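You operate a simulated robot arm through the tools that you are given. There is no shell and no other tool.

You are at the controls of a simulated robot arm. One attempt, no reset.

JOB
Two sections are low on air: bring both up with the last compressor run.
Fine: teal and pink limiters, the larger flow in the lowest section's inlet, the other in the next lowest; press the orange run button once, limiters back on their pads. Set down upright: teal limiter, pink limiter.

Only the result counts: the job must be done as asked and must still hold three seconds after the hand-in. Knocking over, shifting, dropping, spilling or breaking anything else fails it.

ROBOT AND FRAMES
A 6-joint arm with a three-finger gripper, fixed in place. Base frame: the origin is at the foot of the arm, x ahead of it, y to its left, z up. Readings come in cm, rad, newtons and seconds.
Its first joint turns from -2.897 to 2.897 rad. Payload 4.89 kg.
The tool frame sits at the grasp point between the pads (the TCP): z along the fingers, y along the line on which they close. The tips reach 3 cm beyond it. The gripper opens to 16.4 cm. The gripper's body begins 12.5 cm behind the TCP.
Orientation is told as [roll, pitch, yaw] about the base's x, y, z axes, in that order, counted from this pose: with the fingers straight down and closing along the base's y, the tool's x points along the base's -x, its y along +y and its z along -z.

CONTROLS
- The arm moves only by the tool nudge_tool. Its argument "commands" is a list of rows, each a list of 7 numbers: the finger opening in cm, from 0 to 16.4, then the shift along the tool's x, y, z in cm, then the turn, a rotation vector about the tool's x, y, z in rad. In form: [[jaw, tx, ty, tz, rx, ry, rz], ...]. A call has 1 to 20 rows; each row is the pose to reach, as a shift and turn from the pose commanded when the call began, along the tool's axes at that moment. Rows are played at 5 a second. More than 5 cm and 0.15 rad between two rows, or a gripper value outside its range, and nothing of the call is played. Where a pose cannot be reached the arm comes as near as it can. A force on the tool above 90 N (or 10 N above the force at the start of the call, whichever is more), or a blocked arm, ends the call early, and 0.2 s more pass. The fingers move at their own pace (about 10.8 cm/s each) and stop on an object; they squeeze with about 43 N. The grip force told is the motor's: it shows also when the fingers shut on nothing. Time passes only in rows, and 0.2 s behind the last, so rows that repeat a pose let the fingers close. It gives the time, the measured TCP pose, the force on the tool (base axes), the opening and the grip force at its end, in the units of the frame above (readings bear some noise), with the torque about the TCP (base axes, N m) and any sound that the robot's microphone picked up.
- Cameras (640 x 400 px; columns grow to the right, rows downward): "scene" is fixed at [4.97, -49.98, 143.18]; the picture's right is [0.47, -0.88, 0.00], its down [-0.36, -0.19, -0.91] and it looks along [0.81, 0.43, -0.41] (base axes); focal length 330 px, centre (320, 200). "wrist" rides on the gripper at [7.6, -0.2, -15.2] in the tool frame; the picture's right is [0.02, 1.00, 0.00], its down [-0.88, 0.02, -0.47] and it looks along [-0.47, 0.01, 0.88] (tool axes); focal length 247 px, centre (320, 200). There is no depth. A picture from a camera that has moved, and an enlarged one, comes with that camera's place and axes in the base frame and with its lens.
- get_image(camera): a new picture of that camera. The clock stands still meanwhile.
- move_column(by): slides the trunk up (or, below 0, down) by that many cm; the arm rides with it, the base frame stays. It gives what a move gives, with no picture.
- enlarge(camera, box): a new picture of the part [left, top, right, bottom] of that camera's present view, enlarged. The clock stands still meanwhile.
- job_done(): hands the job in; it is judged then, once.

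Nothing tells you positions but the pictures and the camera data. Unless the task says otherwise, let go and move clear before handing in.

The tools are called after "Emit:" as a command line: name --pt "numbers of a row" for each row, then --argument value for the rest, lists and objects as JSON in quotes. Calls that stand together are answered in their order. nudge_tool: Moves the arm, as the interface text tells. Its arguments: {"type":"object","properties":{"commands":{"type":"array","items":{"type":"array","items":{"type":"number"}}}},"required":["commands"]} The other tools are called the same way: move_column (by) slides the trunk up or down; get_image (camera) takes a picture; enlarge (camera, box) takes an enlarged picture of a part of a camera's view; job_done () hands the job in.

At the start:

```text
time_s: 0.0
position: [59.35, 9.79, 120.28]
ee_rot: [0.0, 0.001, 0.0]
contact_force: [0.4, -0.4, 1.0]
wrist_torque: [-0.01, -0.03, -0.01]
grip_width: 16.39
grip_force: 0.1
trunk travel left (down, up): [-17.5, 21.5]
```

scene: 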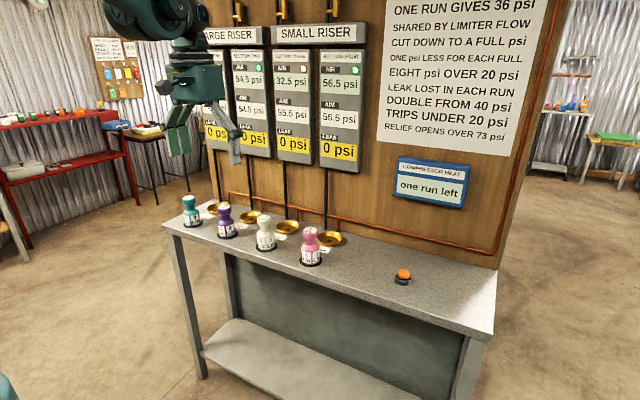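
wrist: 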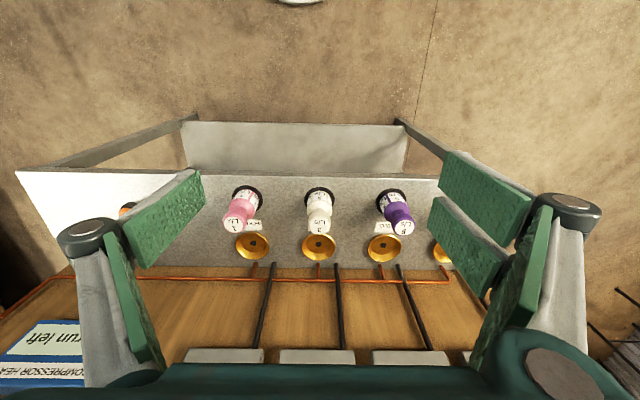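

The scene shows a bench with four limiters (teal, purple, white, pink), four brass inlets, an orange button, and gauges partly hidden by the arm. I'll enlarge the gauges, the rule board and the limiters to read the details.

Emit:
enlarge --camera "scene" --box '[190, 10, 380, 180]'

Emit:
enlarge --camera "scene" --box '[170, 180, 350, 280]'

Emit:
enlarge --camera "scene" --box '[370, 0, 550, 220]'

Emit:
enlarge --camera "wrist" --box '[200, 170, 460, 290]'

```text
2.35 times, centred on (285, 95) of scene
camera zoom: at [4.97, -49.98, 143.18], right [0.47, -0.88, 0.0], down [-0.36, -0.19, -0.91], along [0.81, 0.43, -0.41], focal length 776 px, centre (402, 447)
```

zoom: 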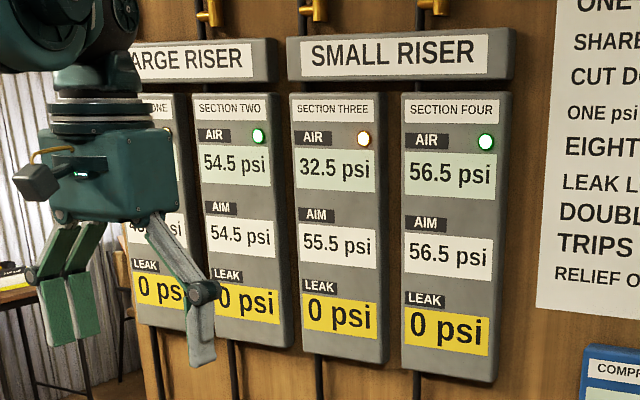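

```text
3.56 times, centred on (260, 230) of scene
camera zoom: at [4.97, -49.98, 143.18], right [0.47, -0.88, 0.0], down [-0.36, -0.19, -0.91], along [0.81, 0.43, -0.41], focal length 1172 px, centre (533, 93)
```

zoom: 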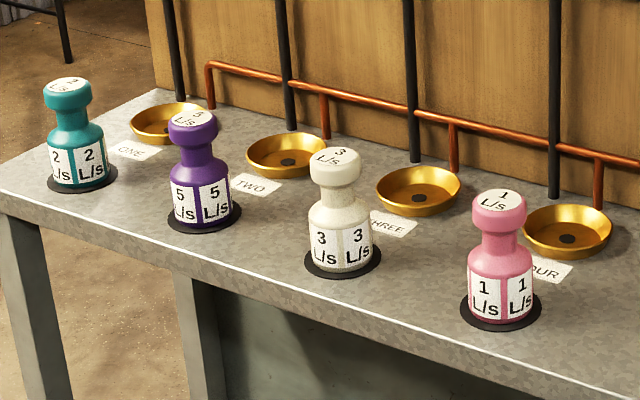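

```text
1.82 times, centred on (460, 110) of scene
camera zoom: at [4.97, -49.98, 143.18], right [0.47, -0.88, 0.0], down [-0.36, -0.19, -0.91], along [0.81, 0.43, -0.41], focal length 600 px, centre (66, 364)
```

zoom: 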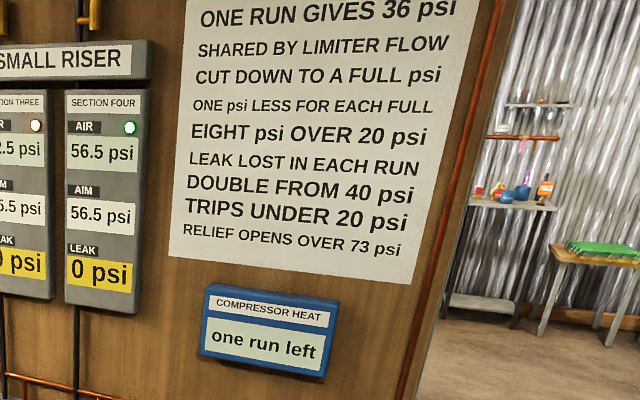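

```text
2.46 times, centred on (330, 230) of wrist
camera zoom: at [51.68, 9.57, 135.56], right [-0.02, 1.0, 0.0], down [0.88, 0.02, 0.47], along [0.47, 0.01, -0.88], focal length 608 px, centre (295, 126)
```

zoom: 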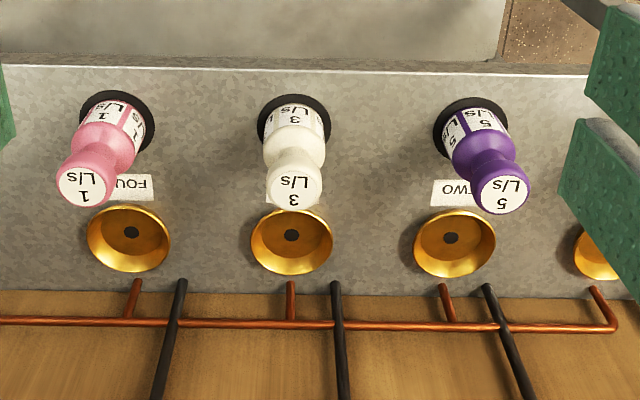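

Teal reads 2 L/s and pink 1 L/s; section three shows 32.5 psi against an aim of 55.5, but the arm hides section one. I'll move the arm back toward the base to uncover section one.

Emit:
nudge_tool --pt "16.4 3 0 0 0 0 0" --pt "16.4 7 0 0 0 0 0" --pt "16.4 11 0 0 0 0 0" --pt "16.4 15 0 0 0 0 0" --pt "16.4 18 0 0 0 0 0" --pt "16.4 20 0 0 0 0 0"

Emit:
get_image --camera "scene"

Emit:
get_image --camera "wrist"

```text
time_s: 1.4
position: [39.4, 9.72, 120.26]
ee_rot: [0.002, 0.0, -0.001]
contact_force: [0.6, 0.0, -0.5]
wrist_torque: [-0.03, 0.14, 0.0]
grip_width: 16.43
grip_force: 0.1
trunk travel left (down, up): [-17.5, 21.5]
```

```text
taken
```

scene: 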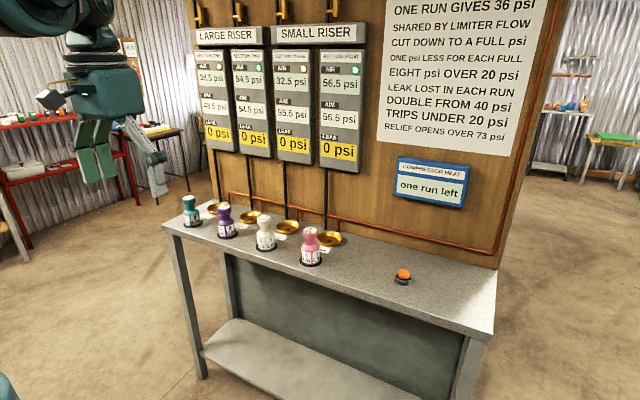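

```text
taken
camera wrist: at [31.8, 9.52, 135.48], right [-0.02, 1.0, 0.0], down [0.88, 0.02, 0.47], along [0.47, 0.01, -0.88], focal length 247 px, centre (320, 200)
```

wrist: 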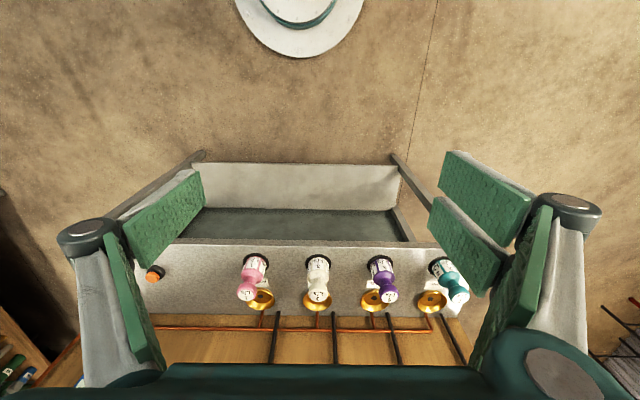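

Section one is now in view. I'll enlarge the gauges and the bench from this clear view.

Emit:
enlarge --camera "scene" --box '[180, 0, 290, 70]'

Emit:
enlarge --camera "scene" --box '[185, 40, 285, 165]'

Emit:
enlarge --camera "scene" --box '[160, 150, 350, 270]'

Emit:
enlarge --camera "wrist" --box '[220, 235, 480, 335]'

Emit:
enlarge --camera "scene" --box '[380, 250, 430, 300]'

```text
5.71 times, centred on (235, 35) of scene
camera zoom: at [4.97, -49.98, 143.18], right [0.47, -0.88, 0.0], down [-0.36, -0.19, -0.91], along [0.81, 0.43, -0.41], focal length 1884 px, centre (806, 1143)
```

zoom: 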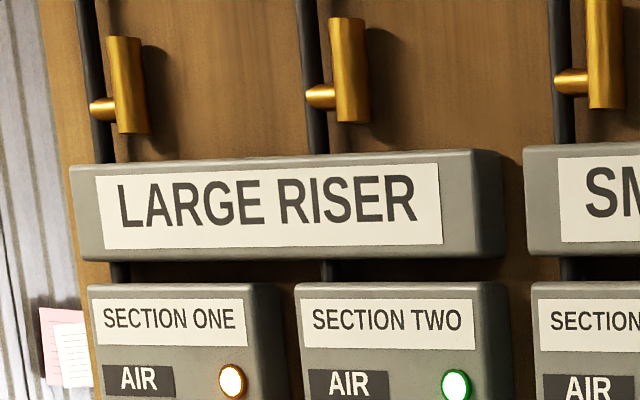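

```text
3.20 times, centred on (235, 102) of scene
camera zoom: at [4.97, -49.98, 143.18], right [0.47, -0.88, 0.0], down [-0.36, -0.19, -0.91], along [0.81, 0.43, -0.41], focal length 1055 px, centre (592, 512)
```

zoom: 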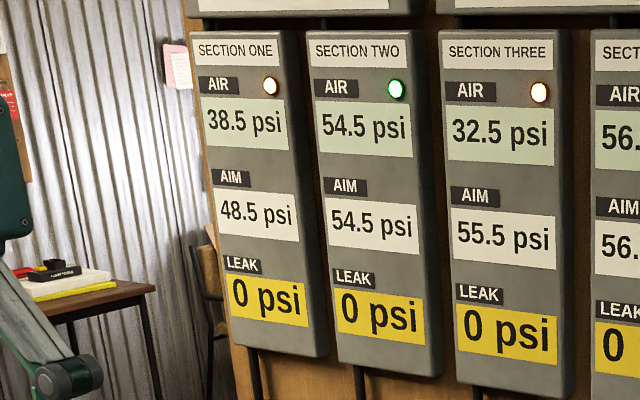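

```text
3.33 times, centred on (255, 210) of scene
camera zoom: at [4.97, -49.98, 143.18], right [0.47, -0.88, 0.0], down [-0.36, -0.19, -0.91], along [0.81, 0.43, -0.41], focal length 1099 px, centre (537, 167)
```

zoom: 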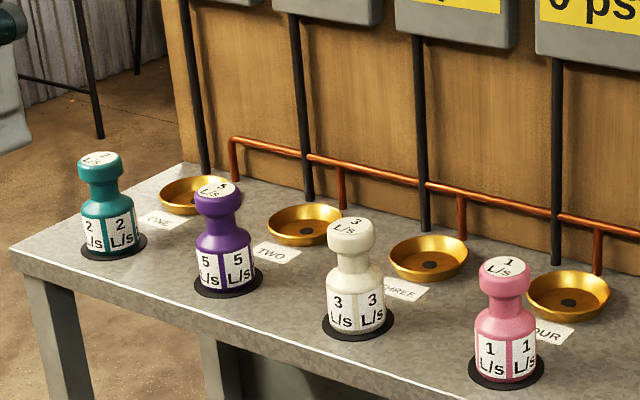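

```text
2.46 times, centred on (350, 285) of wrist
camera zoom: at [31.8, 9.52, 135.48], right [-0.02, 1.0, 0.0], down [0.88, 0.02, 0.47], along [0.47, 0.01, -0.88], focal length 608 px, centre (246, -9)
```

zoom: 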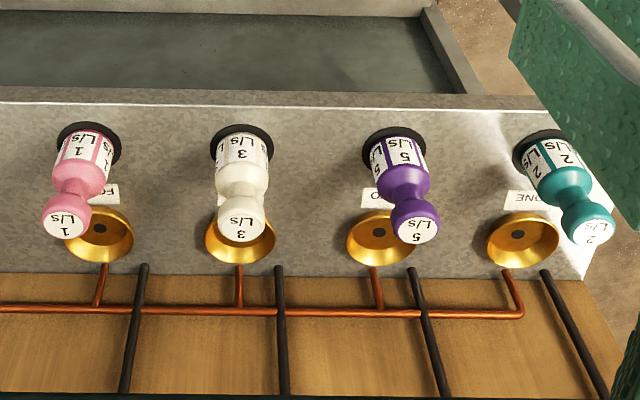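

```text
8.00 times, centred on (405, 275) of scene
camera zoom: at [4.97, -49.98, 143.18], right [0.47, -0.88, 0.0], down [-0.36, -0.19, -0.91], along [0.81, 0.43, -0.41], focal length 2638 px, centre (-360, -400)
```

zoom: 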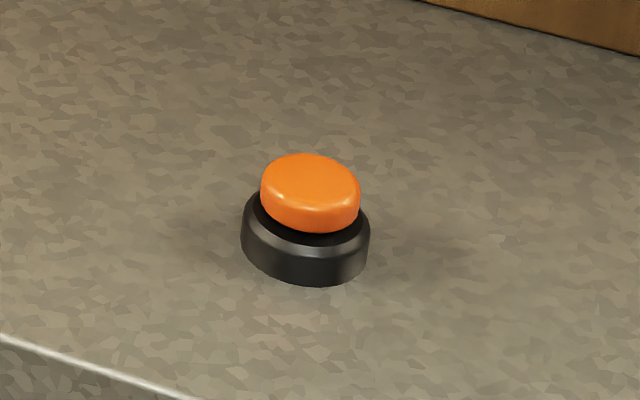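

Section one reads 38.5 psi (aim 48.5) and section three 32.5 psi (aim 55.5), so teal (2 L/s) goes in inlet THREE and pink (1 L/s) in inlet ONE. That fits the board: 24−1=23 and 12−2=10. I take the bench top to be at z≈84, the pads at x≈79.6 with y≈−7, 10, 27 and 44.5, and the inlets at x≈92. Inlet ONE is far out, so I'll tilt the fingers forward and go to hover near teal.

Emit:
nudge_tool --pt "9 -2.55 2.9 1.0 0 -0.04 0" --pt "9 -5.1 5.8 2.0 0 -0.08 0" --pt "9 -7.65 8.7 3.0 0 -0.12 0" --pt "9 -10.2 11.6 4.0 0 -0.16 0" --pt "9 -12.75 14.5 5.0 0 -0.2 0" --pt "9 -15.3 17.4 6.0 0 -0.24 0" --pt "9 -17.85 20.3 7.0 0 -0.28 0" --pt "9 -20.4 23.2 8.0 0 -0.32 0" --pt "9 -22.95 26.1 9.0 0 -0.36 0" --pt "9 -25.5 29.0 10.0 0 -0.4 0" --pt "9 -28.05 31.9 11.0 0 -0.45 0" --pt "9 -30.6 34.8 12.0 0 -0.5 0" --pt "9 -30.6 34.8 12.0 0 -0.5 0"

Emit:
get_image --camera "scene"

Emit:
get_image --camera "wrist"

```text
time_s: 4.2
position: [70.14, 44.53, 108.52]
ee_rot: [-0.001, -0.502, 0.0]
contact_force: [0.4, 1.0, -0.5]
wrist_torque: [-0.07, 0.04, -0.01]
grip_width: 8.99
grip_force: 0.1
trunk travel left (down, up): [-17.5, 21.5]
```

```text
taken
```

scene: 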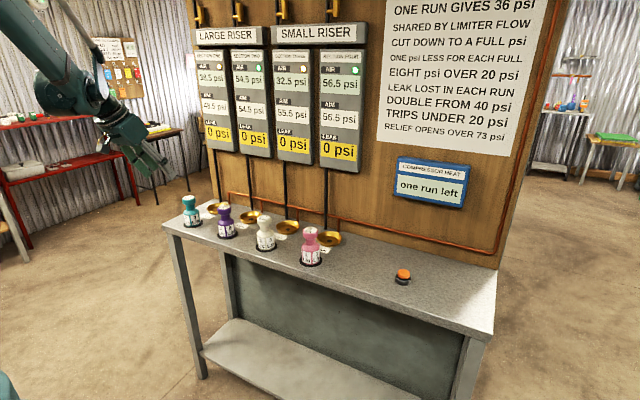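

```text
taken
camera wrist: at [56.03, 44.29, 118.13], right [-0.02, 1.0, -0.01], down [0.55, 0.02, 0.84], along [0.84, 0.01, -0.55], focal length 247 px, centre (320, 200)
```

wrist: 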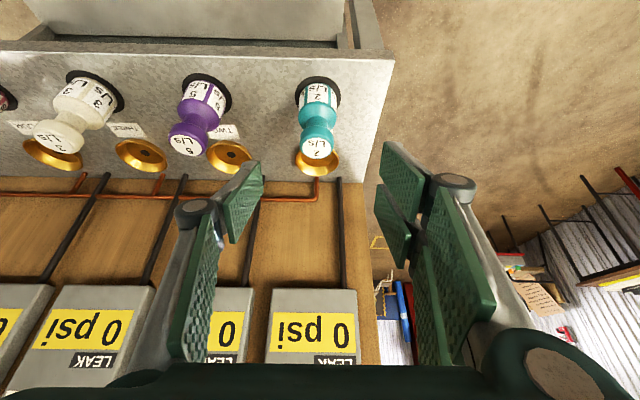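

The arm reached the tilted hover near teal without trouble. I'll enlarge the views to pin down teal, its pad and the inlets.

Emit:
enlarge --camera "wrist" --box '[200, 60, 360, 200]'

Emit:
enlarge --camera "wrist" --box '[0, 60, 220, 200]'

Emit:
enlarge --camera "scene" --box '[80, 100, 240, 250]'

Emit:
enlarge --camera "scene" --box '[170, 180, 250, 250]'

Emit:
enlarge --camera "scene" --box '[250, 200, 350, 275]'

```text
2.86 times, centred on (280, 130) of wrist
camera zoom: at [56.03, 44.29, 118.13], right [-0.02, 1.0, -0.01], down [0.55, 0.02, 0.84], along [0.84, 0.01, -0.55], focal length 706 px, centre (434, 400)
```

zoom: 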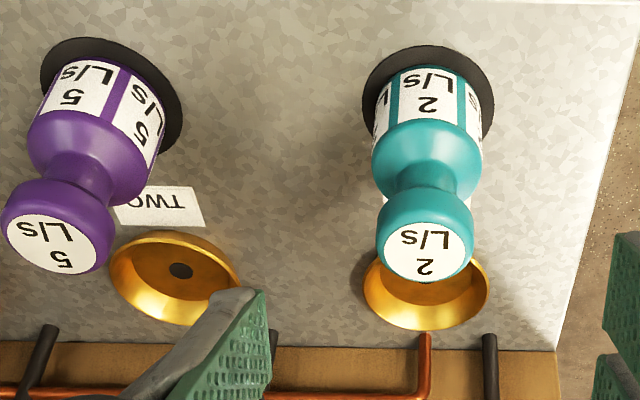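

```text
2.86 times, centred on (110, 130) of wrist
camera zoom: at [56.03, 44.29, 118.13], right [-0.02, 1.0, -0.01], down [0.55, 0.02, 0.84], along [0.84, 0.01, -0.55], focal length 706 px, centre (920, 400)
```

zoom: 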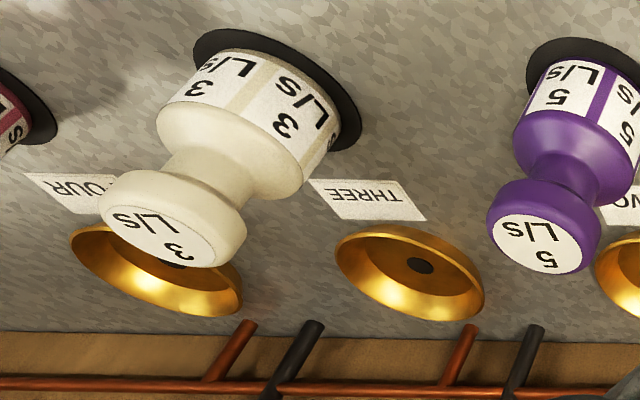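

```text
2.67 times, centred on (160, 175) of scene
camera zoom: at [4.97, -49.98, 143.18], right [0.47, -0.88, 0.0], down [-0.36, -0.19, -0.91], along [0.81, 0.43, -0.41], focal length 879 px, centre (747, 267)
```

zoom: 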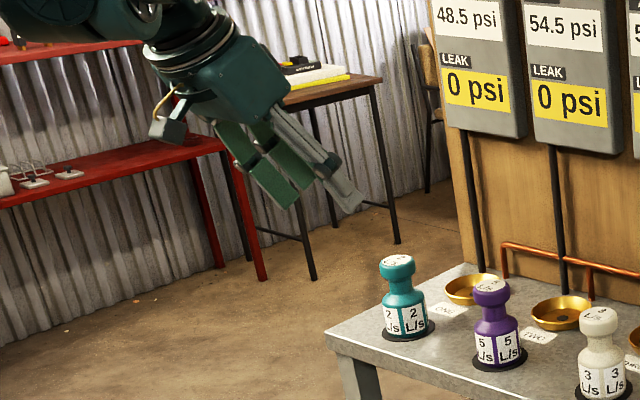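

```text
5.71 times, centred on (210, 215) of scene
camera zoom: at [4.97, -49.98, 143.18], right [0.47, -0.88, 0.0], down [-0.36, -0.19, -0.91], along [0.81, 0.43, -0.41], focal length 1884 px, centre (949, 114)
```

zoom: 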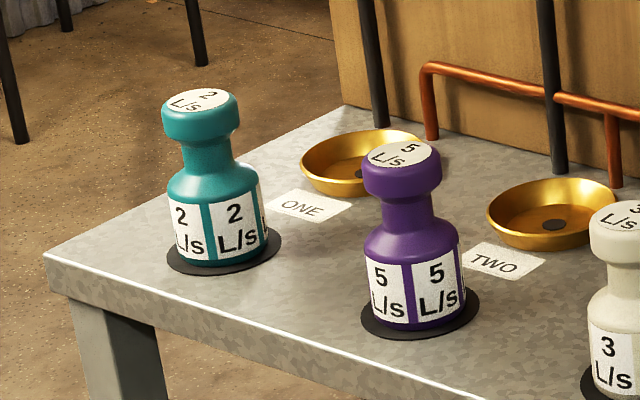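

```text
5.33 times, centred on (300, 238) of scene
camera zoom: at [4.97, -49.98, 143.18], right [0.47, -0.88, 0.0], down [-0.36, -0.19, -0.91], along [0.81, 0.43, -0.41], focal length 1758 px, centre (427, 0)
```

zoom: 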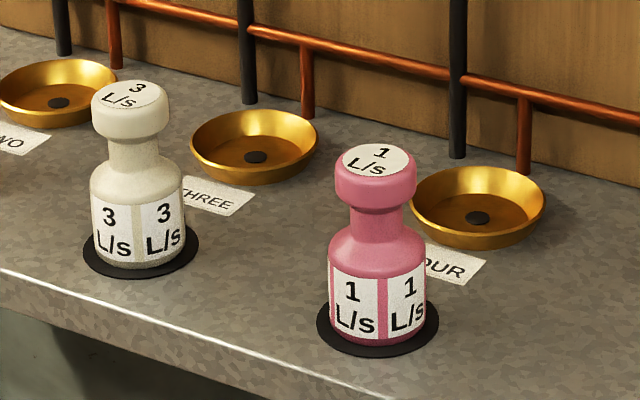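

My estimates agree across views: pads are at x≈79.6 and cups at x≈92.6, both at y≈44.2, 27.1, 10.0 and −7.2, with the bench at z≈83.8. The limiters are about 11 cm tall with a 4.8 cm knob centred near z≈93.8. I'll move over teal and check the alignment.

Emit:
nudge_tool --pt "9 -1.7 -0.1 1.9 0 0 0" --pt "9 -3.4 -0.2 3.8 0 0 0" --pt "9 -5.1 -0.3 5.7 0 0 0" --pt "9 -6.74 -0.35 7.58 0 0 0" --pt "9 -6.74 -0.35 7.58 0 0 0"

Emit:
get_image --camera "wrist"

Emit:
enlarge --camera "scene" --box '[120, 120, 240, 250]'

```text
time_s: 5.4
position: [79.48, 44.15, 105.05]
ee_rot: [-0.002, -0.5, 0.0]
contact_force: [-0.2, -0.4, 0.2]
wrist_torque: [-0.03, 0.04, -0.03]
grip_width: 9.02
grip_force: 0.1
trunk travel left (down, up): [-17.5, 21.5]
```

```text
taken
camera wrist: at [65.48, 43.99, 114.67], right [-0.02, 1.0, -0.01], down [0.55, 0.02, 0.84], along [0.84, 0.01, -0.55], focal length 247 px, centre (320, 200)
```

wrist: 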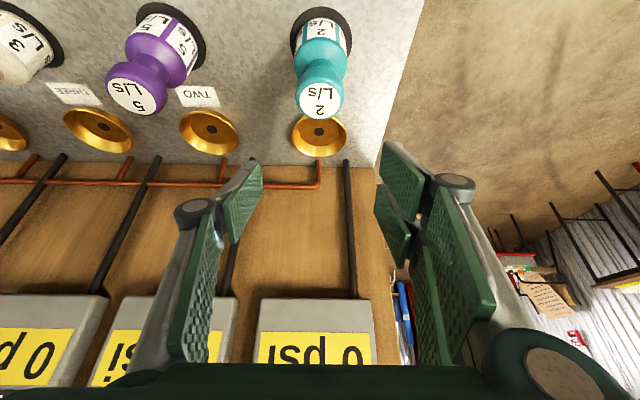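

```text
3.08 times, centred on (180, 185) of scene
camera zoom: at [4.97, -49.98, 143.18], right [0.47, -0.88, 0.0], down [-0.36, -0.19, -0.91], along [0.81, 0.43, -0.41], focal length 1014 px, centre (751, 246)
```

zoom: 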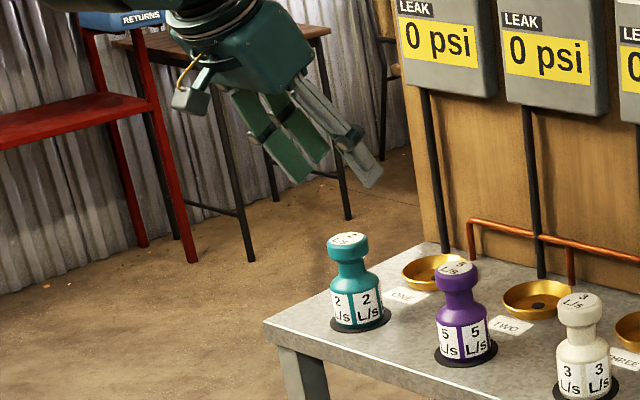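

The gripper is centred over teal with the jaws open 9 cm. I'll go straight down until the pads are around the knob and check before closing.

Emit:
nudge_tool --pt "9 1.0 0.05 1.93 0 0 0" --pt "9 2.05 0.05 3.82 0 0 0" --pt "9 3.1 0.05 5.74 0 0 0" --pt "9 4.1 0.05 7.65 0 0 0" --pt "9 5.1 0.05 9.5 0 0 0" --pt "9 5.1 0.05 9.5 0 0 0"

Emit:
get_image --camera "wrist"

Emit:
enlarge --camera "scene" --box '[140, 150, 240, 250]'

```text
time_s: 6.8
position: [79.56, 44.22, 94.4]
ee_rot: [-0.001, -0.5, 0.002]
contact_force: [0.6, 0.3, 0.4]
wrist_torque: [0.0, 0.01, -0.01]
grip_width: 9.03
grip_force: 0.1
trunk travel left (down, up): [-17.5, 21.5]
```

```text
taken
camera wrist: at [65.59, 44.18, 103.97], right [-0.02, 1.0, -0.01], down [0.55, 0.02, 0.84], along [0.84, 0.01, -0.55], focal length 247 px, centre (320, 200)
```

wrist: 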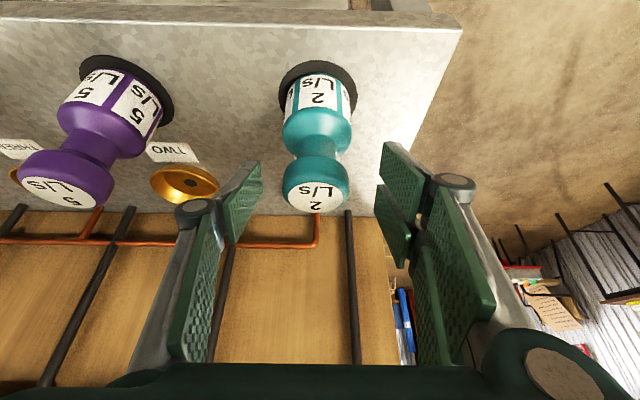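

```text
4.00 times, centred on (190, 200) of scene
camera zoom: at [4.97, -49.98, 143.18], right [0.47, -0.88, 0.0], down [-0.36, -0.19, -0.91], along [0.81, 0.43, -0.41], focal length 1319 px, centre (840, 200)
```

zoom: 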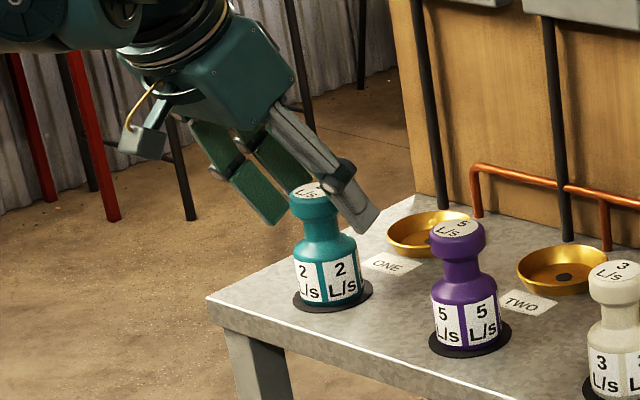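

The pads now straddle teal's knob, but the knob looks slightly to the −y side of centre. I'll enlarge to measure the offset before closing.

Emit:
enlarge --camera "wrist" --box '[220, 100, 420, 240]'

Emit:
enlarge --camera "scene" --box '[170, 175, 230, 230]'

```text
2.86 times, centred on (320, 170) of wrist
camera zoom: at [65.59, 44.18, 103.97], right [-0.02, 1.0, -0.01], down [0.55, 0.02, 0.84], along [0.84, 0.01, -0.55], focal length 706 px, centre (320, 286)
```

zoom: 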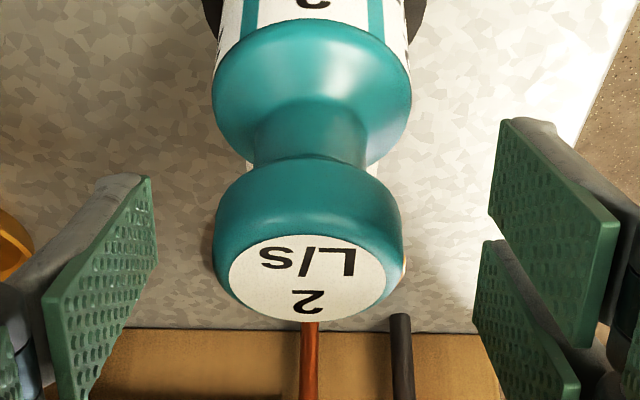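

```text
7.27 times, centred on (200, 202) of scene
camera zoom: at [4.97, -49.98, 143.18], right [0.47, -0.88, 0.0], down [-0.36, -0.19, -0.91], along [0.81, 0.43, -0.41], focal length 2398 px, centre (1193, 182)
```

zoom: 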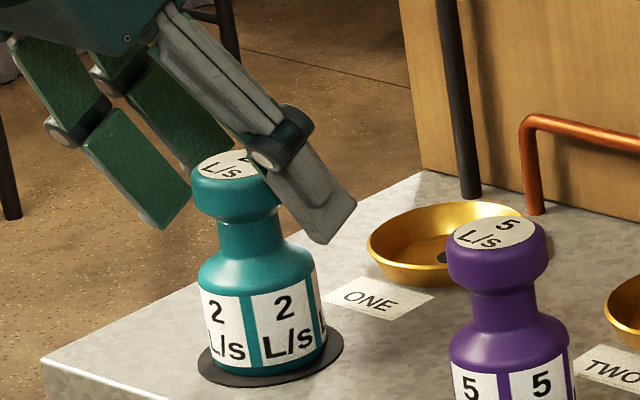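

Teal's knob sits about 0.2 cm to the −y side of the jaw centre. I'll shift by that much and close gently.

Emit:
nudge_tool --pt "8 0 -0.2 0 0 0 0" --pt "7 0 -0.2 0 0 0 0" --pt "6.2 0 -0.2 0 0 0 0" --pt "5.6 0 -0.2 0 0 0 0" --pt "5.2 0 -0.2 0 0 0 0" --pt "4.8 0 -0.2 0 0 0 0" --pt "4.4 0 -0.2 0 0 0 0" --pt "3.5 0 -0.2 0 0 0 0" --pt "2 0 -0.2 0 0 0 0" --pt "2 0 -0.2 0 0 0 0" --pt "2 0 -0.2 0 0 0 0"

Emit:
enlarge --camera "wrist" --box '[220, 60, 420, 240]'

Emit:
enlarge --camera "scene" --box '[160, 165, 240, 250]'

```text
time_s: 9.2
position: [79.64, 44.11, 94.28]
ee_rot: [-0.001, -0.5, 0.001]
contact_force: [-0.5, -0.2, 0.1]
wrist_torque: [0.01, 0.08, -0.02]
grip_width: 4.35
grip_force: 42.6
trunk travel left (down, up): [-17.5, 21.5]
```

```text
2.22 times, centred on (320, 150) of wrist
camera zoom: at [65.58, 43.89, 103.95], right [-0.02, 1.0, -0.01], down [0.55, 0.02, 0.84], along [0.84, 0.01, -0.55], focal length 549 px, centre (320, 311)
```

zoom: 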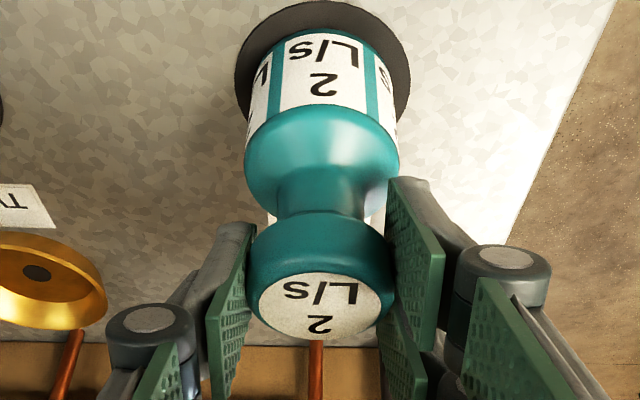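

```text
4.71 times, centred on (200, 208) of scene
camera zoom: at [4.97, -49.98, 143.18], right [0.47, -0.88, 0.0], down [-0.36, -0.19, -0.91], along [0.81, 0.43, -0.41], focal length 1552 px, centre (885, 165)
```

zoom: 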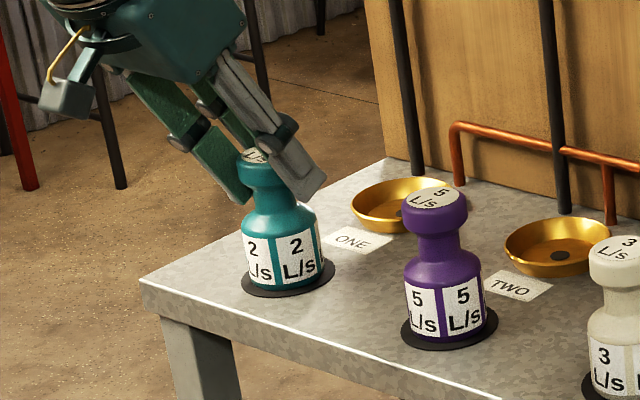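

Teal is held firmly (width 4.35, 42.6 N) and still upright on its pad. I'll lift it straight up high enough to clear the other limiters.

Emit:
nudge_tool --pt "2 -0.24 0 -0.44 0 0 0" --pt "2 -0.72 0 -1.32 0 0 0" --pt "2 -1.44 0 -2.63 0 0 0" --pt "2 -2.4 0 -4.39 0 0 0" --pt "2 -3.36 0 -6.14 0 0 0" --pt "2 -4.31 0 -7.9 0 0 0" --pt "2 -5.27 0 -9.65 0 0 0" --pt "2 -6.23 0 -11.41 0 0 0" --pt "2 -6.81 0 -12.46 0 0 0" --pt "2 -6.95 0 -12.72 0 0 0" --pt "2 -6.95 0 -12.72 0 0 0"

Emit:
get_image --camera "wrist"

Emit:
enlarge --camera "scene" --box '[130, 130, 270, 250]'

```text
time_s: 11.6
position: [79.7, 43.91, 108.63]
ee_rot: [0.0, -0.498, -0.001]
contact_force: [0.1, 0.1, -2.3]
wrist_torque: [0.04, -0.03, 0.02]
grip_width: 4.38
grip_force: 43.0
trunk travel left (down, up): [-17.5, 21.5]
```

```text
taken
camera wrist: at [65.64, 43.81, 118.33], right [-0.02, 1.0, -0.01], down [0.55, 0.02, 0.84], along [0.84, 0.01, -0.55], focal length 247 px, centre (320, 200)
```

wrist: 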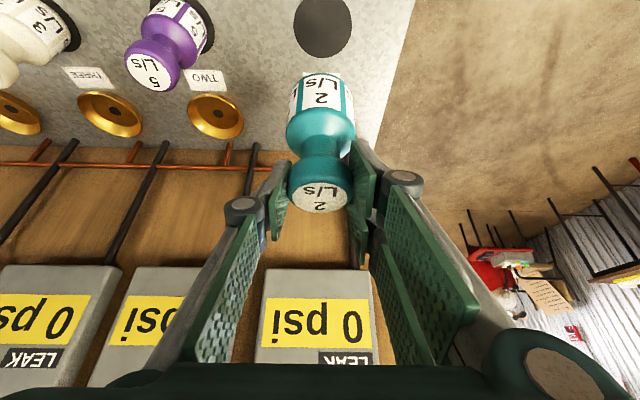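

```text
3.33 times, centred on (200, 190) of scene
camera zoom: at [4.97, -49.98, 143.18], right [0.47, -0.88, 0.0], down [-0.36, -0.19, -0.91], along [0.81, 0.43, -0.41], focal length 1099 px, centre (720, 233)
```

zoom: 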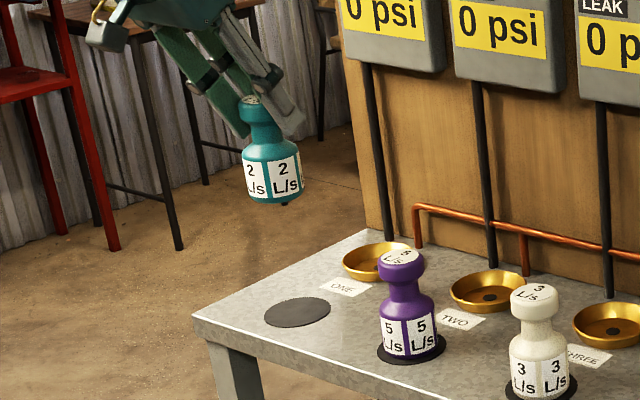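

Teal is up and hanging from the grip. I'll enlarge it to check how upright it is and what its underside looks like.

Emit:
enlarge --camera "scene" --box '[190, 150, 240, 200]'

Emit:
enlarge --camera "wrist" --box '[230, 0, 400, 230]'

Emit:
enlarge --camera "scene" --box '[195, 215, 255, 255]'

```text
8.00 times, centred on (215, 175) of scene
camera zoom: at [4.97, -49.98, 143.18], right [0.47, -0.88, 0.0], down [-0.36, -0.19, -0.91], along [0.81, 0.43, -0.41], focal length 2638 px, centre (1160, 400)
```

zoom: 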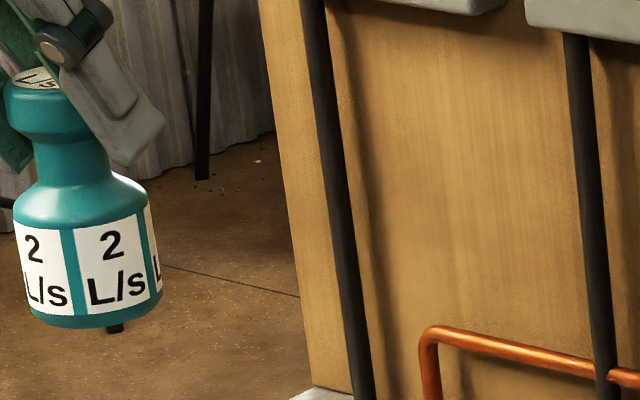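

```text
1.74 times, centred on (315, 115) of wrist
camera zoom: at [65.64, 43.81, 118.33], right [-0.02, 1.0, -0.01], down [0.55, 0.02, 0.84], along [0.84, 0.01, -0.55], focal length 430 px, centre (329, 348)
```

zoom: 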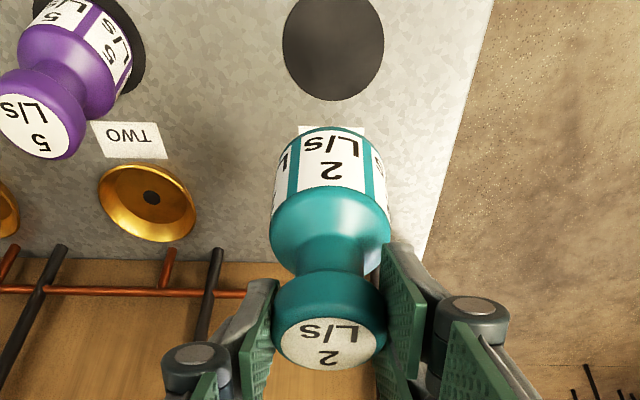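

```text
10.00 times, centred on (225, 235) of scene
camera zoom: at [4.97, -49.98, 143.18], right [0.47, -0.88, 0.0], down [-0.36, -0.19, -0.91], along [0.81, 0.43, -0.41], focal length 3297 px, centre (1270, -150)
```

zoom: 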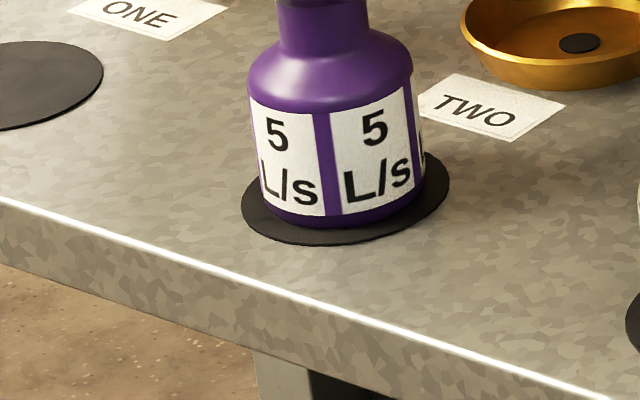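

Teal hangs upright, with a small spigot under it that matches the cup's hole. I'll carry it sideways above the other limiters to y≈10, then forward to x≈87.

Emit:
nudge_tool --pt "2 0 -0.8 0 0 0 0" --pt "2 0 -2.5 0 0 0 0" --pt "2 0 -5 0 0 0 0" --pt "2 0 -8 0 0 0 0" --pt "2 0 -11.5 0 0 0 0" --pt "2 0 -15 0 0 0 0" --pt "2 0 -18.5 0 0 0 0" --pt "2 0 -22 0 0 0 0" --pt "2 0 -25.5 0 0 0 0" --pt "2 0 -28.5 0 0 0 0" --pt "2 0 -31.2 0 0 0 0" --pt "2 0 -33 0 0 0 0" --pt "2 0 -34 0 0 0 0" --pt "2 -0.7 -34 0.38 0 0 0" --pt "2 -2.2 -34 1.2 0 0 0" --pt "2 -4.4 -34 2.4 0 0 0" --pt "2 -5.9 -34 3.2 0 0 0" --pt "2 -6.4 -34 3.5 0 0 0" --pt "2 -6.4 -34 3.5 0 0 0" --pt "2 -6.4 -34 3.5 0 0 0"

Emit:
get_image --camera "wrist"

Emit:
get_image --camera "scene"

```text
time_s: 15.8
position: [86.8, 10.02, 108.68]
ee_rot: [0.0, -0.499, -0.001]
contact_force: [0.7, 0.1, -2.9]
wrist_torque: [-0.04, -0.02, -0.01]
grip_width: 4.37
grip_force: 43.2
trunk travel left (down, up): [-17.5, 21.5]
```

```text
taken
camera wrist: at [72.89, 9.88, 118.34], right [-0.02, 1.0, -0.01], down [0.55, 0.02, 0.84], along [0.84, 0.01, -0.55], focal length 247 px, centre (320, 200)
```

wrist: 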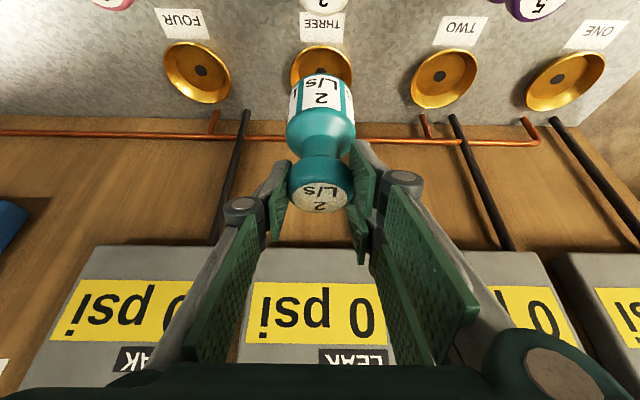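

```text
taken
```

scene: 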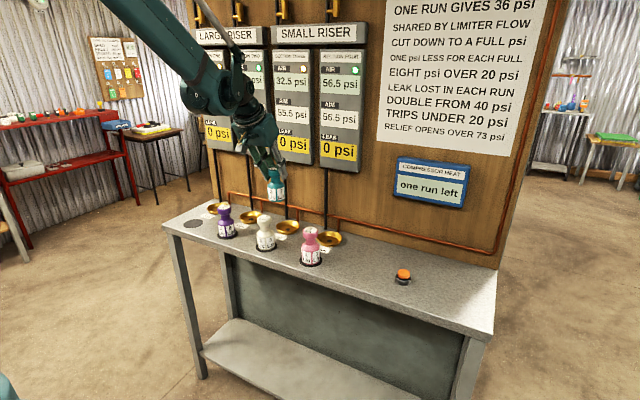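

Teal is in front of cup THREE and all four cup labels are readable. I'll enlarge to refine the cup centre.

Emit:
enlarge --camera "wrist" --box '[240, 20, 400, 220]'

Emit:
enlarge --camera "wrist" --box '[150, 20, 490, 120]'

Emit:
enlarge --camera "scene" --box '[240, 155, 320, 245]'

```text
2.00 times, centred on (320, 120) of wrist
camera zoom: at [72.89, 9.88, 118.34], right [-0.02, 1.0, -0.01], down [0.55, 0.02, 0.84], along [0.84, 0.01, -0.55], focal length 494 px, centre (320, 360)
```

zoom: 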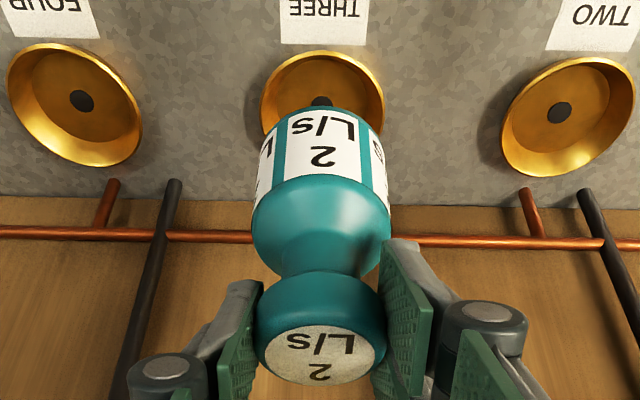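

```text
1.88 times, centred on (320, 70) of wrist
camera zoom: at [72.89, 9.88, 118.34], right [-0.02, 1.0, -0.01], down [0.55, 0.02, 0.84], along [0.84, 0.01, -0.55], focal length 465 px, centre (320, 445)
```

zoom: 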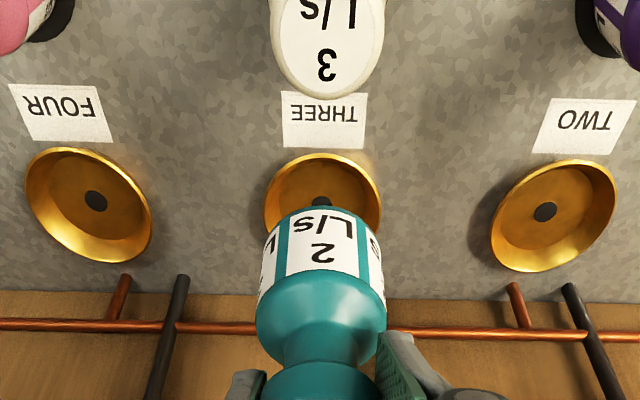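

```text
4.44 times, centred on (280, 200) of scene
camera zoom: at [4.97, -49.98, 143.18], right [0.47, -0.88, 0.0], down [-0.36, -0.19, -0.91], along [0.81, 0.43, -0.41], focal length 1465 px, centre (498, 200)
```

zoom: 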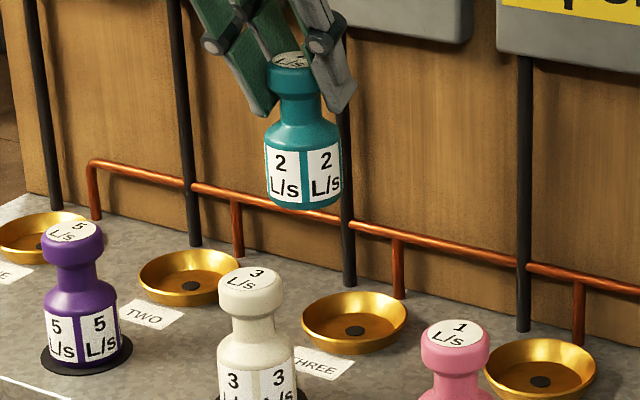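

The cup THREE centre comes out at (92.5, 9.95) and teal's axis matches the TCP. I'll go diagonally to just above the cup and check.

Emit:
nudge_tool --pt "2 -1.1 -0.02 0.8 0 0 0" --pt "2 -2.4 -0.04 2.3 0 0 0" --pt "2 -2.9 -0.05 4.3 0 0 0" --pt "2 -2.5 -0.05 6.4 0 0 0" --pt "2 -1.8 -0.05 8.5 0 0 0" --pt "2 -1.2 -0.05 9.7 0 0 0" --pt "2 -1.07 -0.05 9.93 0 0 0" --pt "2 -1.07 -0.05 9.93 0 0 0"

Emit:
enlarge --camera "wrist" --box '[220, 20, 420, 220]'

Emit:
enlarge --camera "scene" --box '[240, 170, 330, 250]'

```text
time_s: 17.6
position: [92.69, 9.98, 100.37]
ee_rot: [-0.002, -0.5, 0.001]
contact_force: [-0.1, -0.4, -3.7]
wrist_torque: [-0.01, 0.04, 0.02]
grip_width: 4.39
grip_force: 42.9
trunk travel left (down, up): [-17.5, 21.5]
```

```text
2.00 times, centred on (320, 120) of wrist
camera zoom: at [78.71, 9.95, 110.12], right [-0.02, 1.0, -0.01], down [0.55, 0.02, 0.84], along [0.84, 0.01, -0.55], focal length 494 px, centre (320, 360)
```

zoom: 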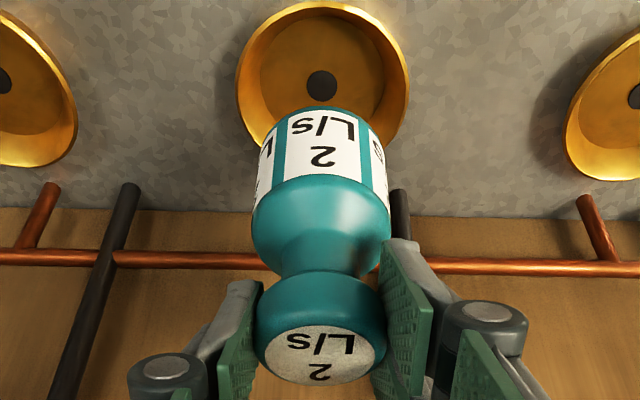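

```text
5.00 times, centred on (285, 210) of scene
camera zoom: at [4.97, -49.98, 143.18], right [0.47, -0.88, 0.0], down [-0.36, -0.19, -0.91], along [0.81, 0.43, -0.41], focal length 1649 px, centre (495, 150)
```

zoom: 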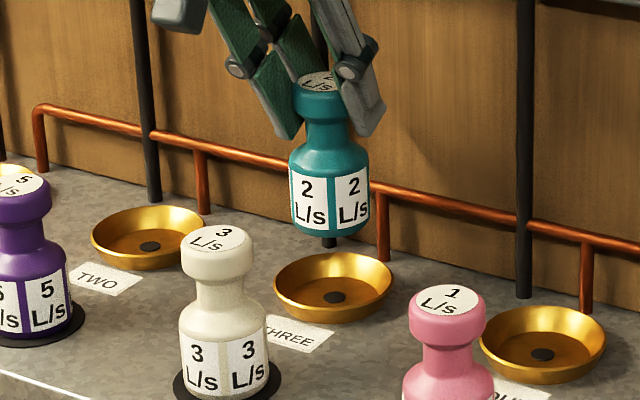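

Teal's spigot lines up directly over the hole of cup THREE in both views. I'll lower it slowly to just above the expected seating height.

Emit:
nudge_tool --pt "2 0.35 0 0.6 0 0 0" --pt "2 0.9 0 1.56 0 0 0" --pt "2 1.5 0 2.6 0 0 0" --pt "2 2.05 0 3.6 0 0 0" --pt "2 2.45 0 4.35 0 0 0" --pt "2 2.68 0 4.75 0 0 0" --pt "2 2.68 0 4.75 0 0 0"

Emit:
enlarge --camera "wrist" --box '[220, 20, 420, 220]'

Emit:
enlarge --camera "scene" --box '[240, 170, 330, 250]'

```text
time_s: 19.2
position: [92.52, 9.77, 95.03]
ee_rot: [0.001, -0.499, 0.0]
contact_force: [0.6, 0.4, -2.6]
wrist_torque: [0.01, -0.03, -0.04]
grip_width: 4.35
grip_force: 43.2
trunk travel left (down, up): [-17.5, 21.5]
```

```text
2.00 times, centred on (320, 120) of wrist
camera zoom: at [78.51, 9.72, 104.68], right [-0.02, 1.0, -0.01], down [0.55, 0.02, 0.84], along [0.84, 0.01, -0.55], focal length 494 px, centre (320, 360)
```

zoom: 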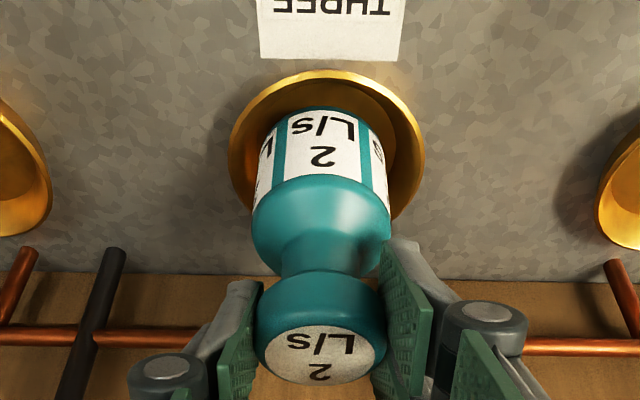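

```text
5.00 times, centred on (285, 210) of scene
camera zoom: at [4.97, -49.98, 143.18], right [0.47, -0.88, 0.0], down [-0.36, -0.19, -0.91], along [0.81, 0.43, -0.41], focal length 1649 px, centre (495, 150)
```

zoom: 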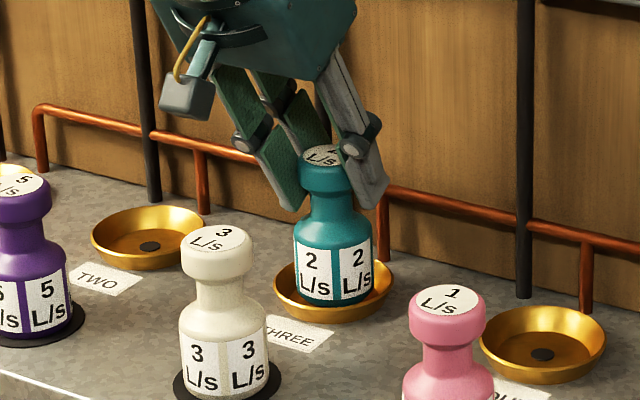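

Teal is inside cup THREE just above its floor, about 0.15 cm to the −y side. I'll correct that and lower in small steps, watching the force.

Emit:
nudge_tool --pt "2 0 0.15 0 0 0 0" --pt "2 0.07 0.15 0.13 0 0 0" --pt "2 0.14 0.15 0.26 0 0 0" --pt "2 0.22 0.15 0.4 0 0 0" --pt "2 0.29 0.15 0.53 0 0 0" --pt "2 0.29 0.15 0.53 0 0 0"

Emit:
enlarge --camera "scene" --box '[260, 185, 320, 245]'

```text
time_s: 20.6
position: [92.57, 10.16, 94.28]
ee_rot: [0.001, -0.499, 0.002]
contact_force: [0.2, -0.1, 2.7]
wrist_torque: [0.17, -0.11, -0.02]
grip_width: 4.37
grip_force: 43.1
trunk travel left (down, up): [-17.5, 21.5]
```

```text
6.67 times, centred on (290, 215) of scene
camera zoom: at [4.97, -49.98, 143.18], right [0.47, -0.88, 0.0], down [-0.36, -0.19, -0.91], along [0.81, 0.43, -0.41], focal length 2198 px, centre (520, 100)
```

zoom: 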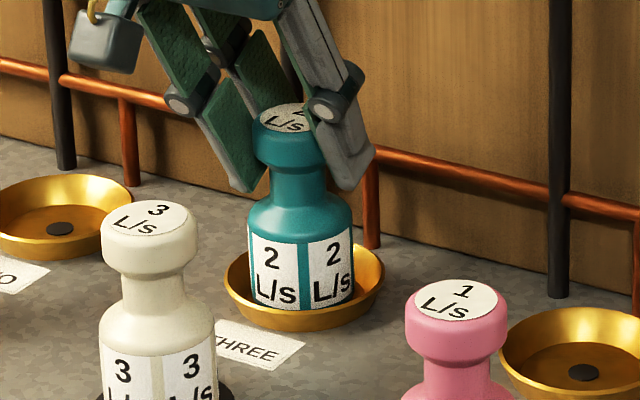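

The force shifted from −2.6 N to +2.7 N, so teal is resting on the cup floor. I'll open the jaws slowly and look.

Emit:
nudge_tool --pt "4.2 0 0 0 0 0 0" --pt "4.6 0 0 0 0 0 0" --pt "5.0 0 0 0 0 0 0" --pt "5.6 0 0 0 0 0 0" --pt "6.5 0 0 0 0 0 0" --pt "7.5 0 0 0 0 0 0" --pt "8.5 0 0 0 0 0 0" --pt "8.5 0 0 0 0 0 0"

Emit:
enlarge --camera "scene" --box '[260, 185, 320, 245]'

Emit:
enlarge --camera "wrist" --box '[220, 20, 420, 220]'

```text
time_s: 22.4
position: [92.47, 10.01, 94.27]
ee_rot: [0.001, -0.501, 0.001]
contact_force: [0.2, -0.3, -0.3]
wrist_torque: [-0.01, -0.01, -0.02]
grip_width: 8.52
grip_force: 0.1
trunk travel left (down, up): [-17.5, 21.5]
```

```text
6.67 times, centred on (290, 215) of scene
camera zoom: at [4.97, -49.98, 143.18], right [0.47, -0.88, 0.0], down [-0.36, -0.19, -0.91], along [0.81, 0.43, -0.41], focal length 2198 px, centre (520, 100)
```

zoom: 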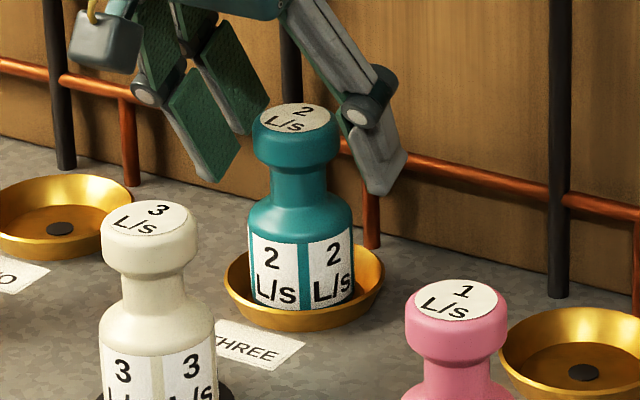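

```text
2.00 times, centred on (320, 120) of wrist
camera zoom: at [78.47, 9.98, 103.98], right [-0.02, 1.0, -0.01], down [0.55, 0.02, 0.84], along [0.84, 0.01, -0.55], focal length 494 px, centre (320, 360)
```

zoom: 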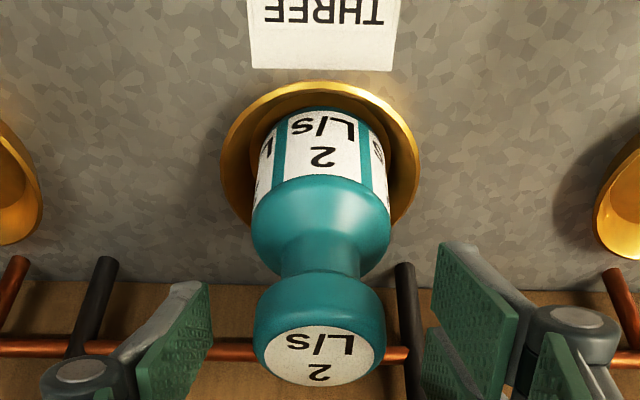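

Teal stands upright and centred in cup THREE, and the jaws are clear of it. I'll back out along the fingers, then move over the pink limiter.

Emit:
nudge_tool --pt "8.5 0 0 -1.5 0 0 0" --pt "8.5 0 0 -4.5 0 0 0" --pt "8.5 0 0 -8.3 0 0 0" --pt "8.8 0 0 -12 0 0 0" --pt "9 0 0 -14 0 0 0" --pt "9 0.8 -2.5 -14.4 0 0 0" --pt "9 2 -6.2 -15.1 0 0 0" --pt "9 3.3 -10.3 -15.8 0 0 0" --pt "9 4.5 -14 -16.4 0 0 0" --pt "9 5.2 -16.3 -16.8 0 0 0" --pt "9 5.5 -17.2 -16.94 0 0 0" --pt "9 5.5 -17.2 -16.94 0 0 0"

Emit:
get_image --camera "wrist"

Emit:
get_image --camera "scene"

```text
time_s: 25.0
position: [79.64, -7.46, 106.47]
ee_rot: [0.001, -0.5, 0.0]
contact_force: [-0.4, 0.3, -0.4]
wrist_torque: [0.03, 0.0, 0.0]
grip_width: 9.04
grip_force: 0.0
trunk travel left (down, up): [-17.5, 21.5]
```

```text
taken
camera wrist: at [65.65, -7.44, 116.09], right [-0.02, 1.0, -0.01], down [0.55, 0.02, 0.84], along [0.84, 0.01, -0.55], focal length 247 px, centre (320, 200)
```

wrist: 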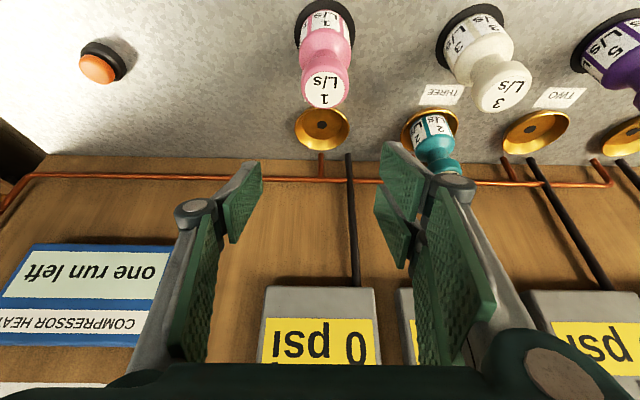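

```text
taken
```

scene: 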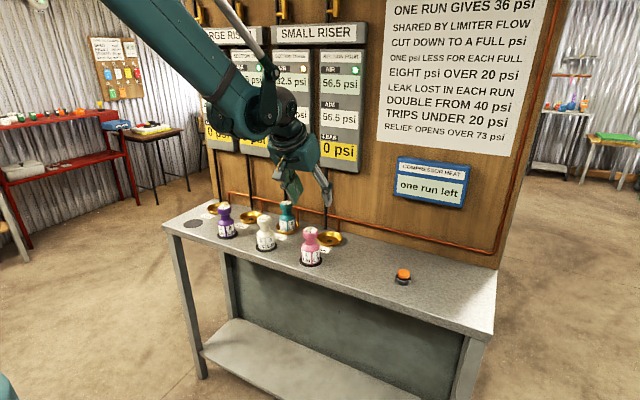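

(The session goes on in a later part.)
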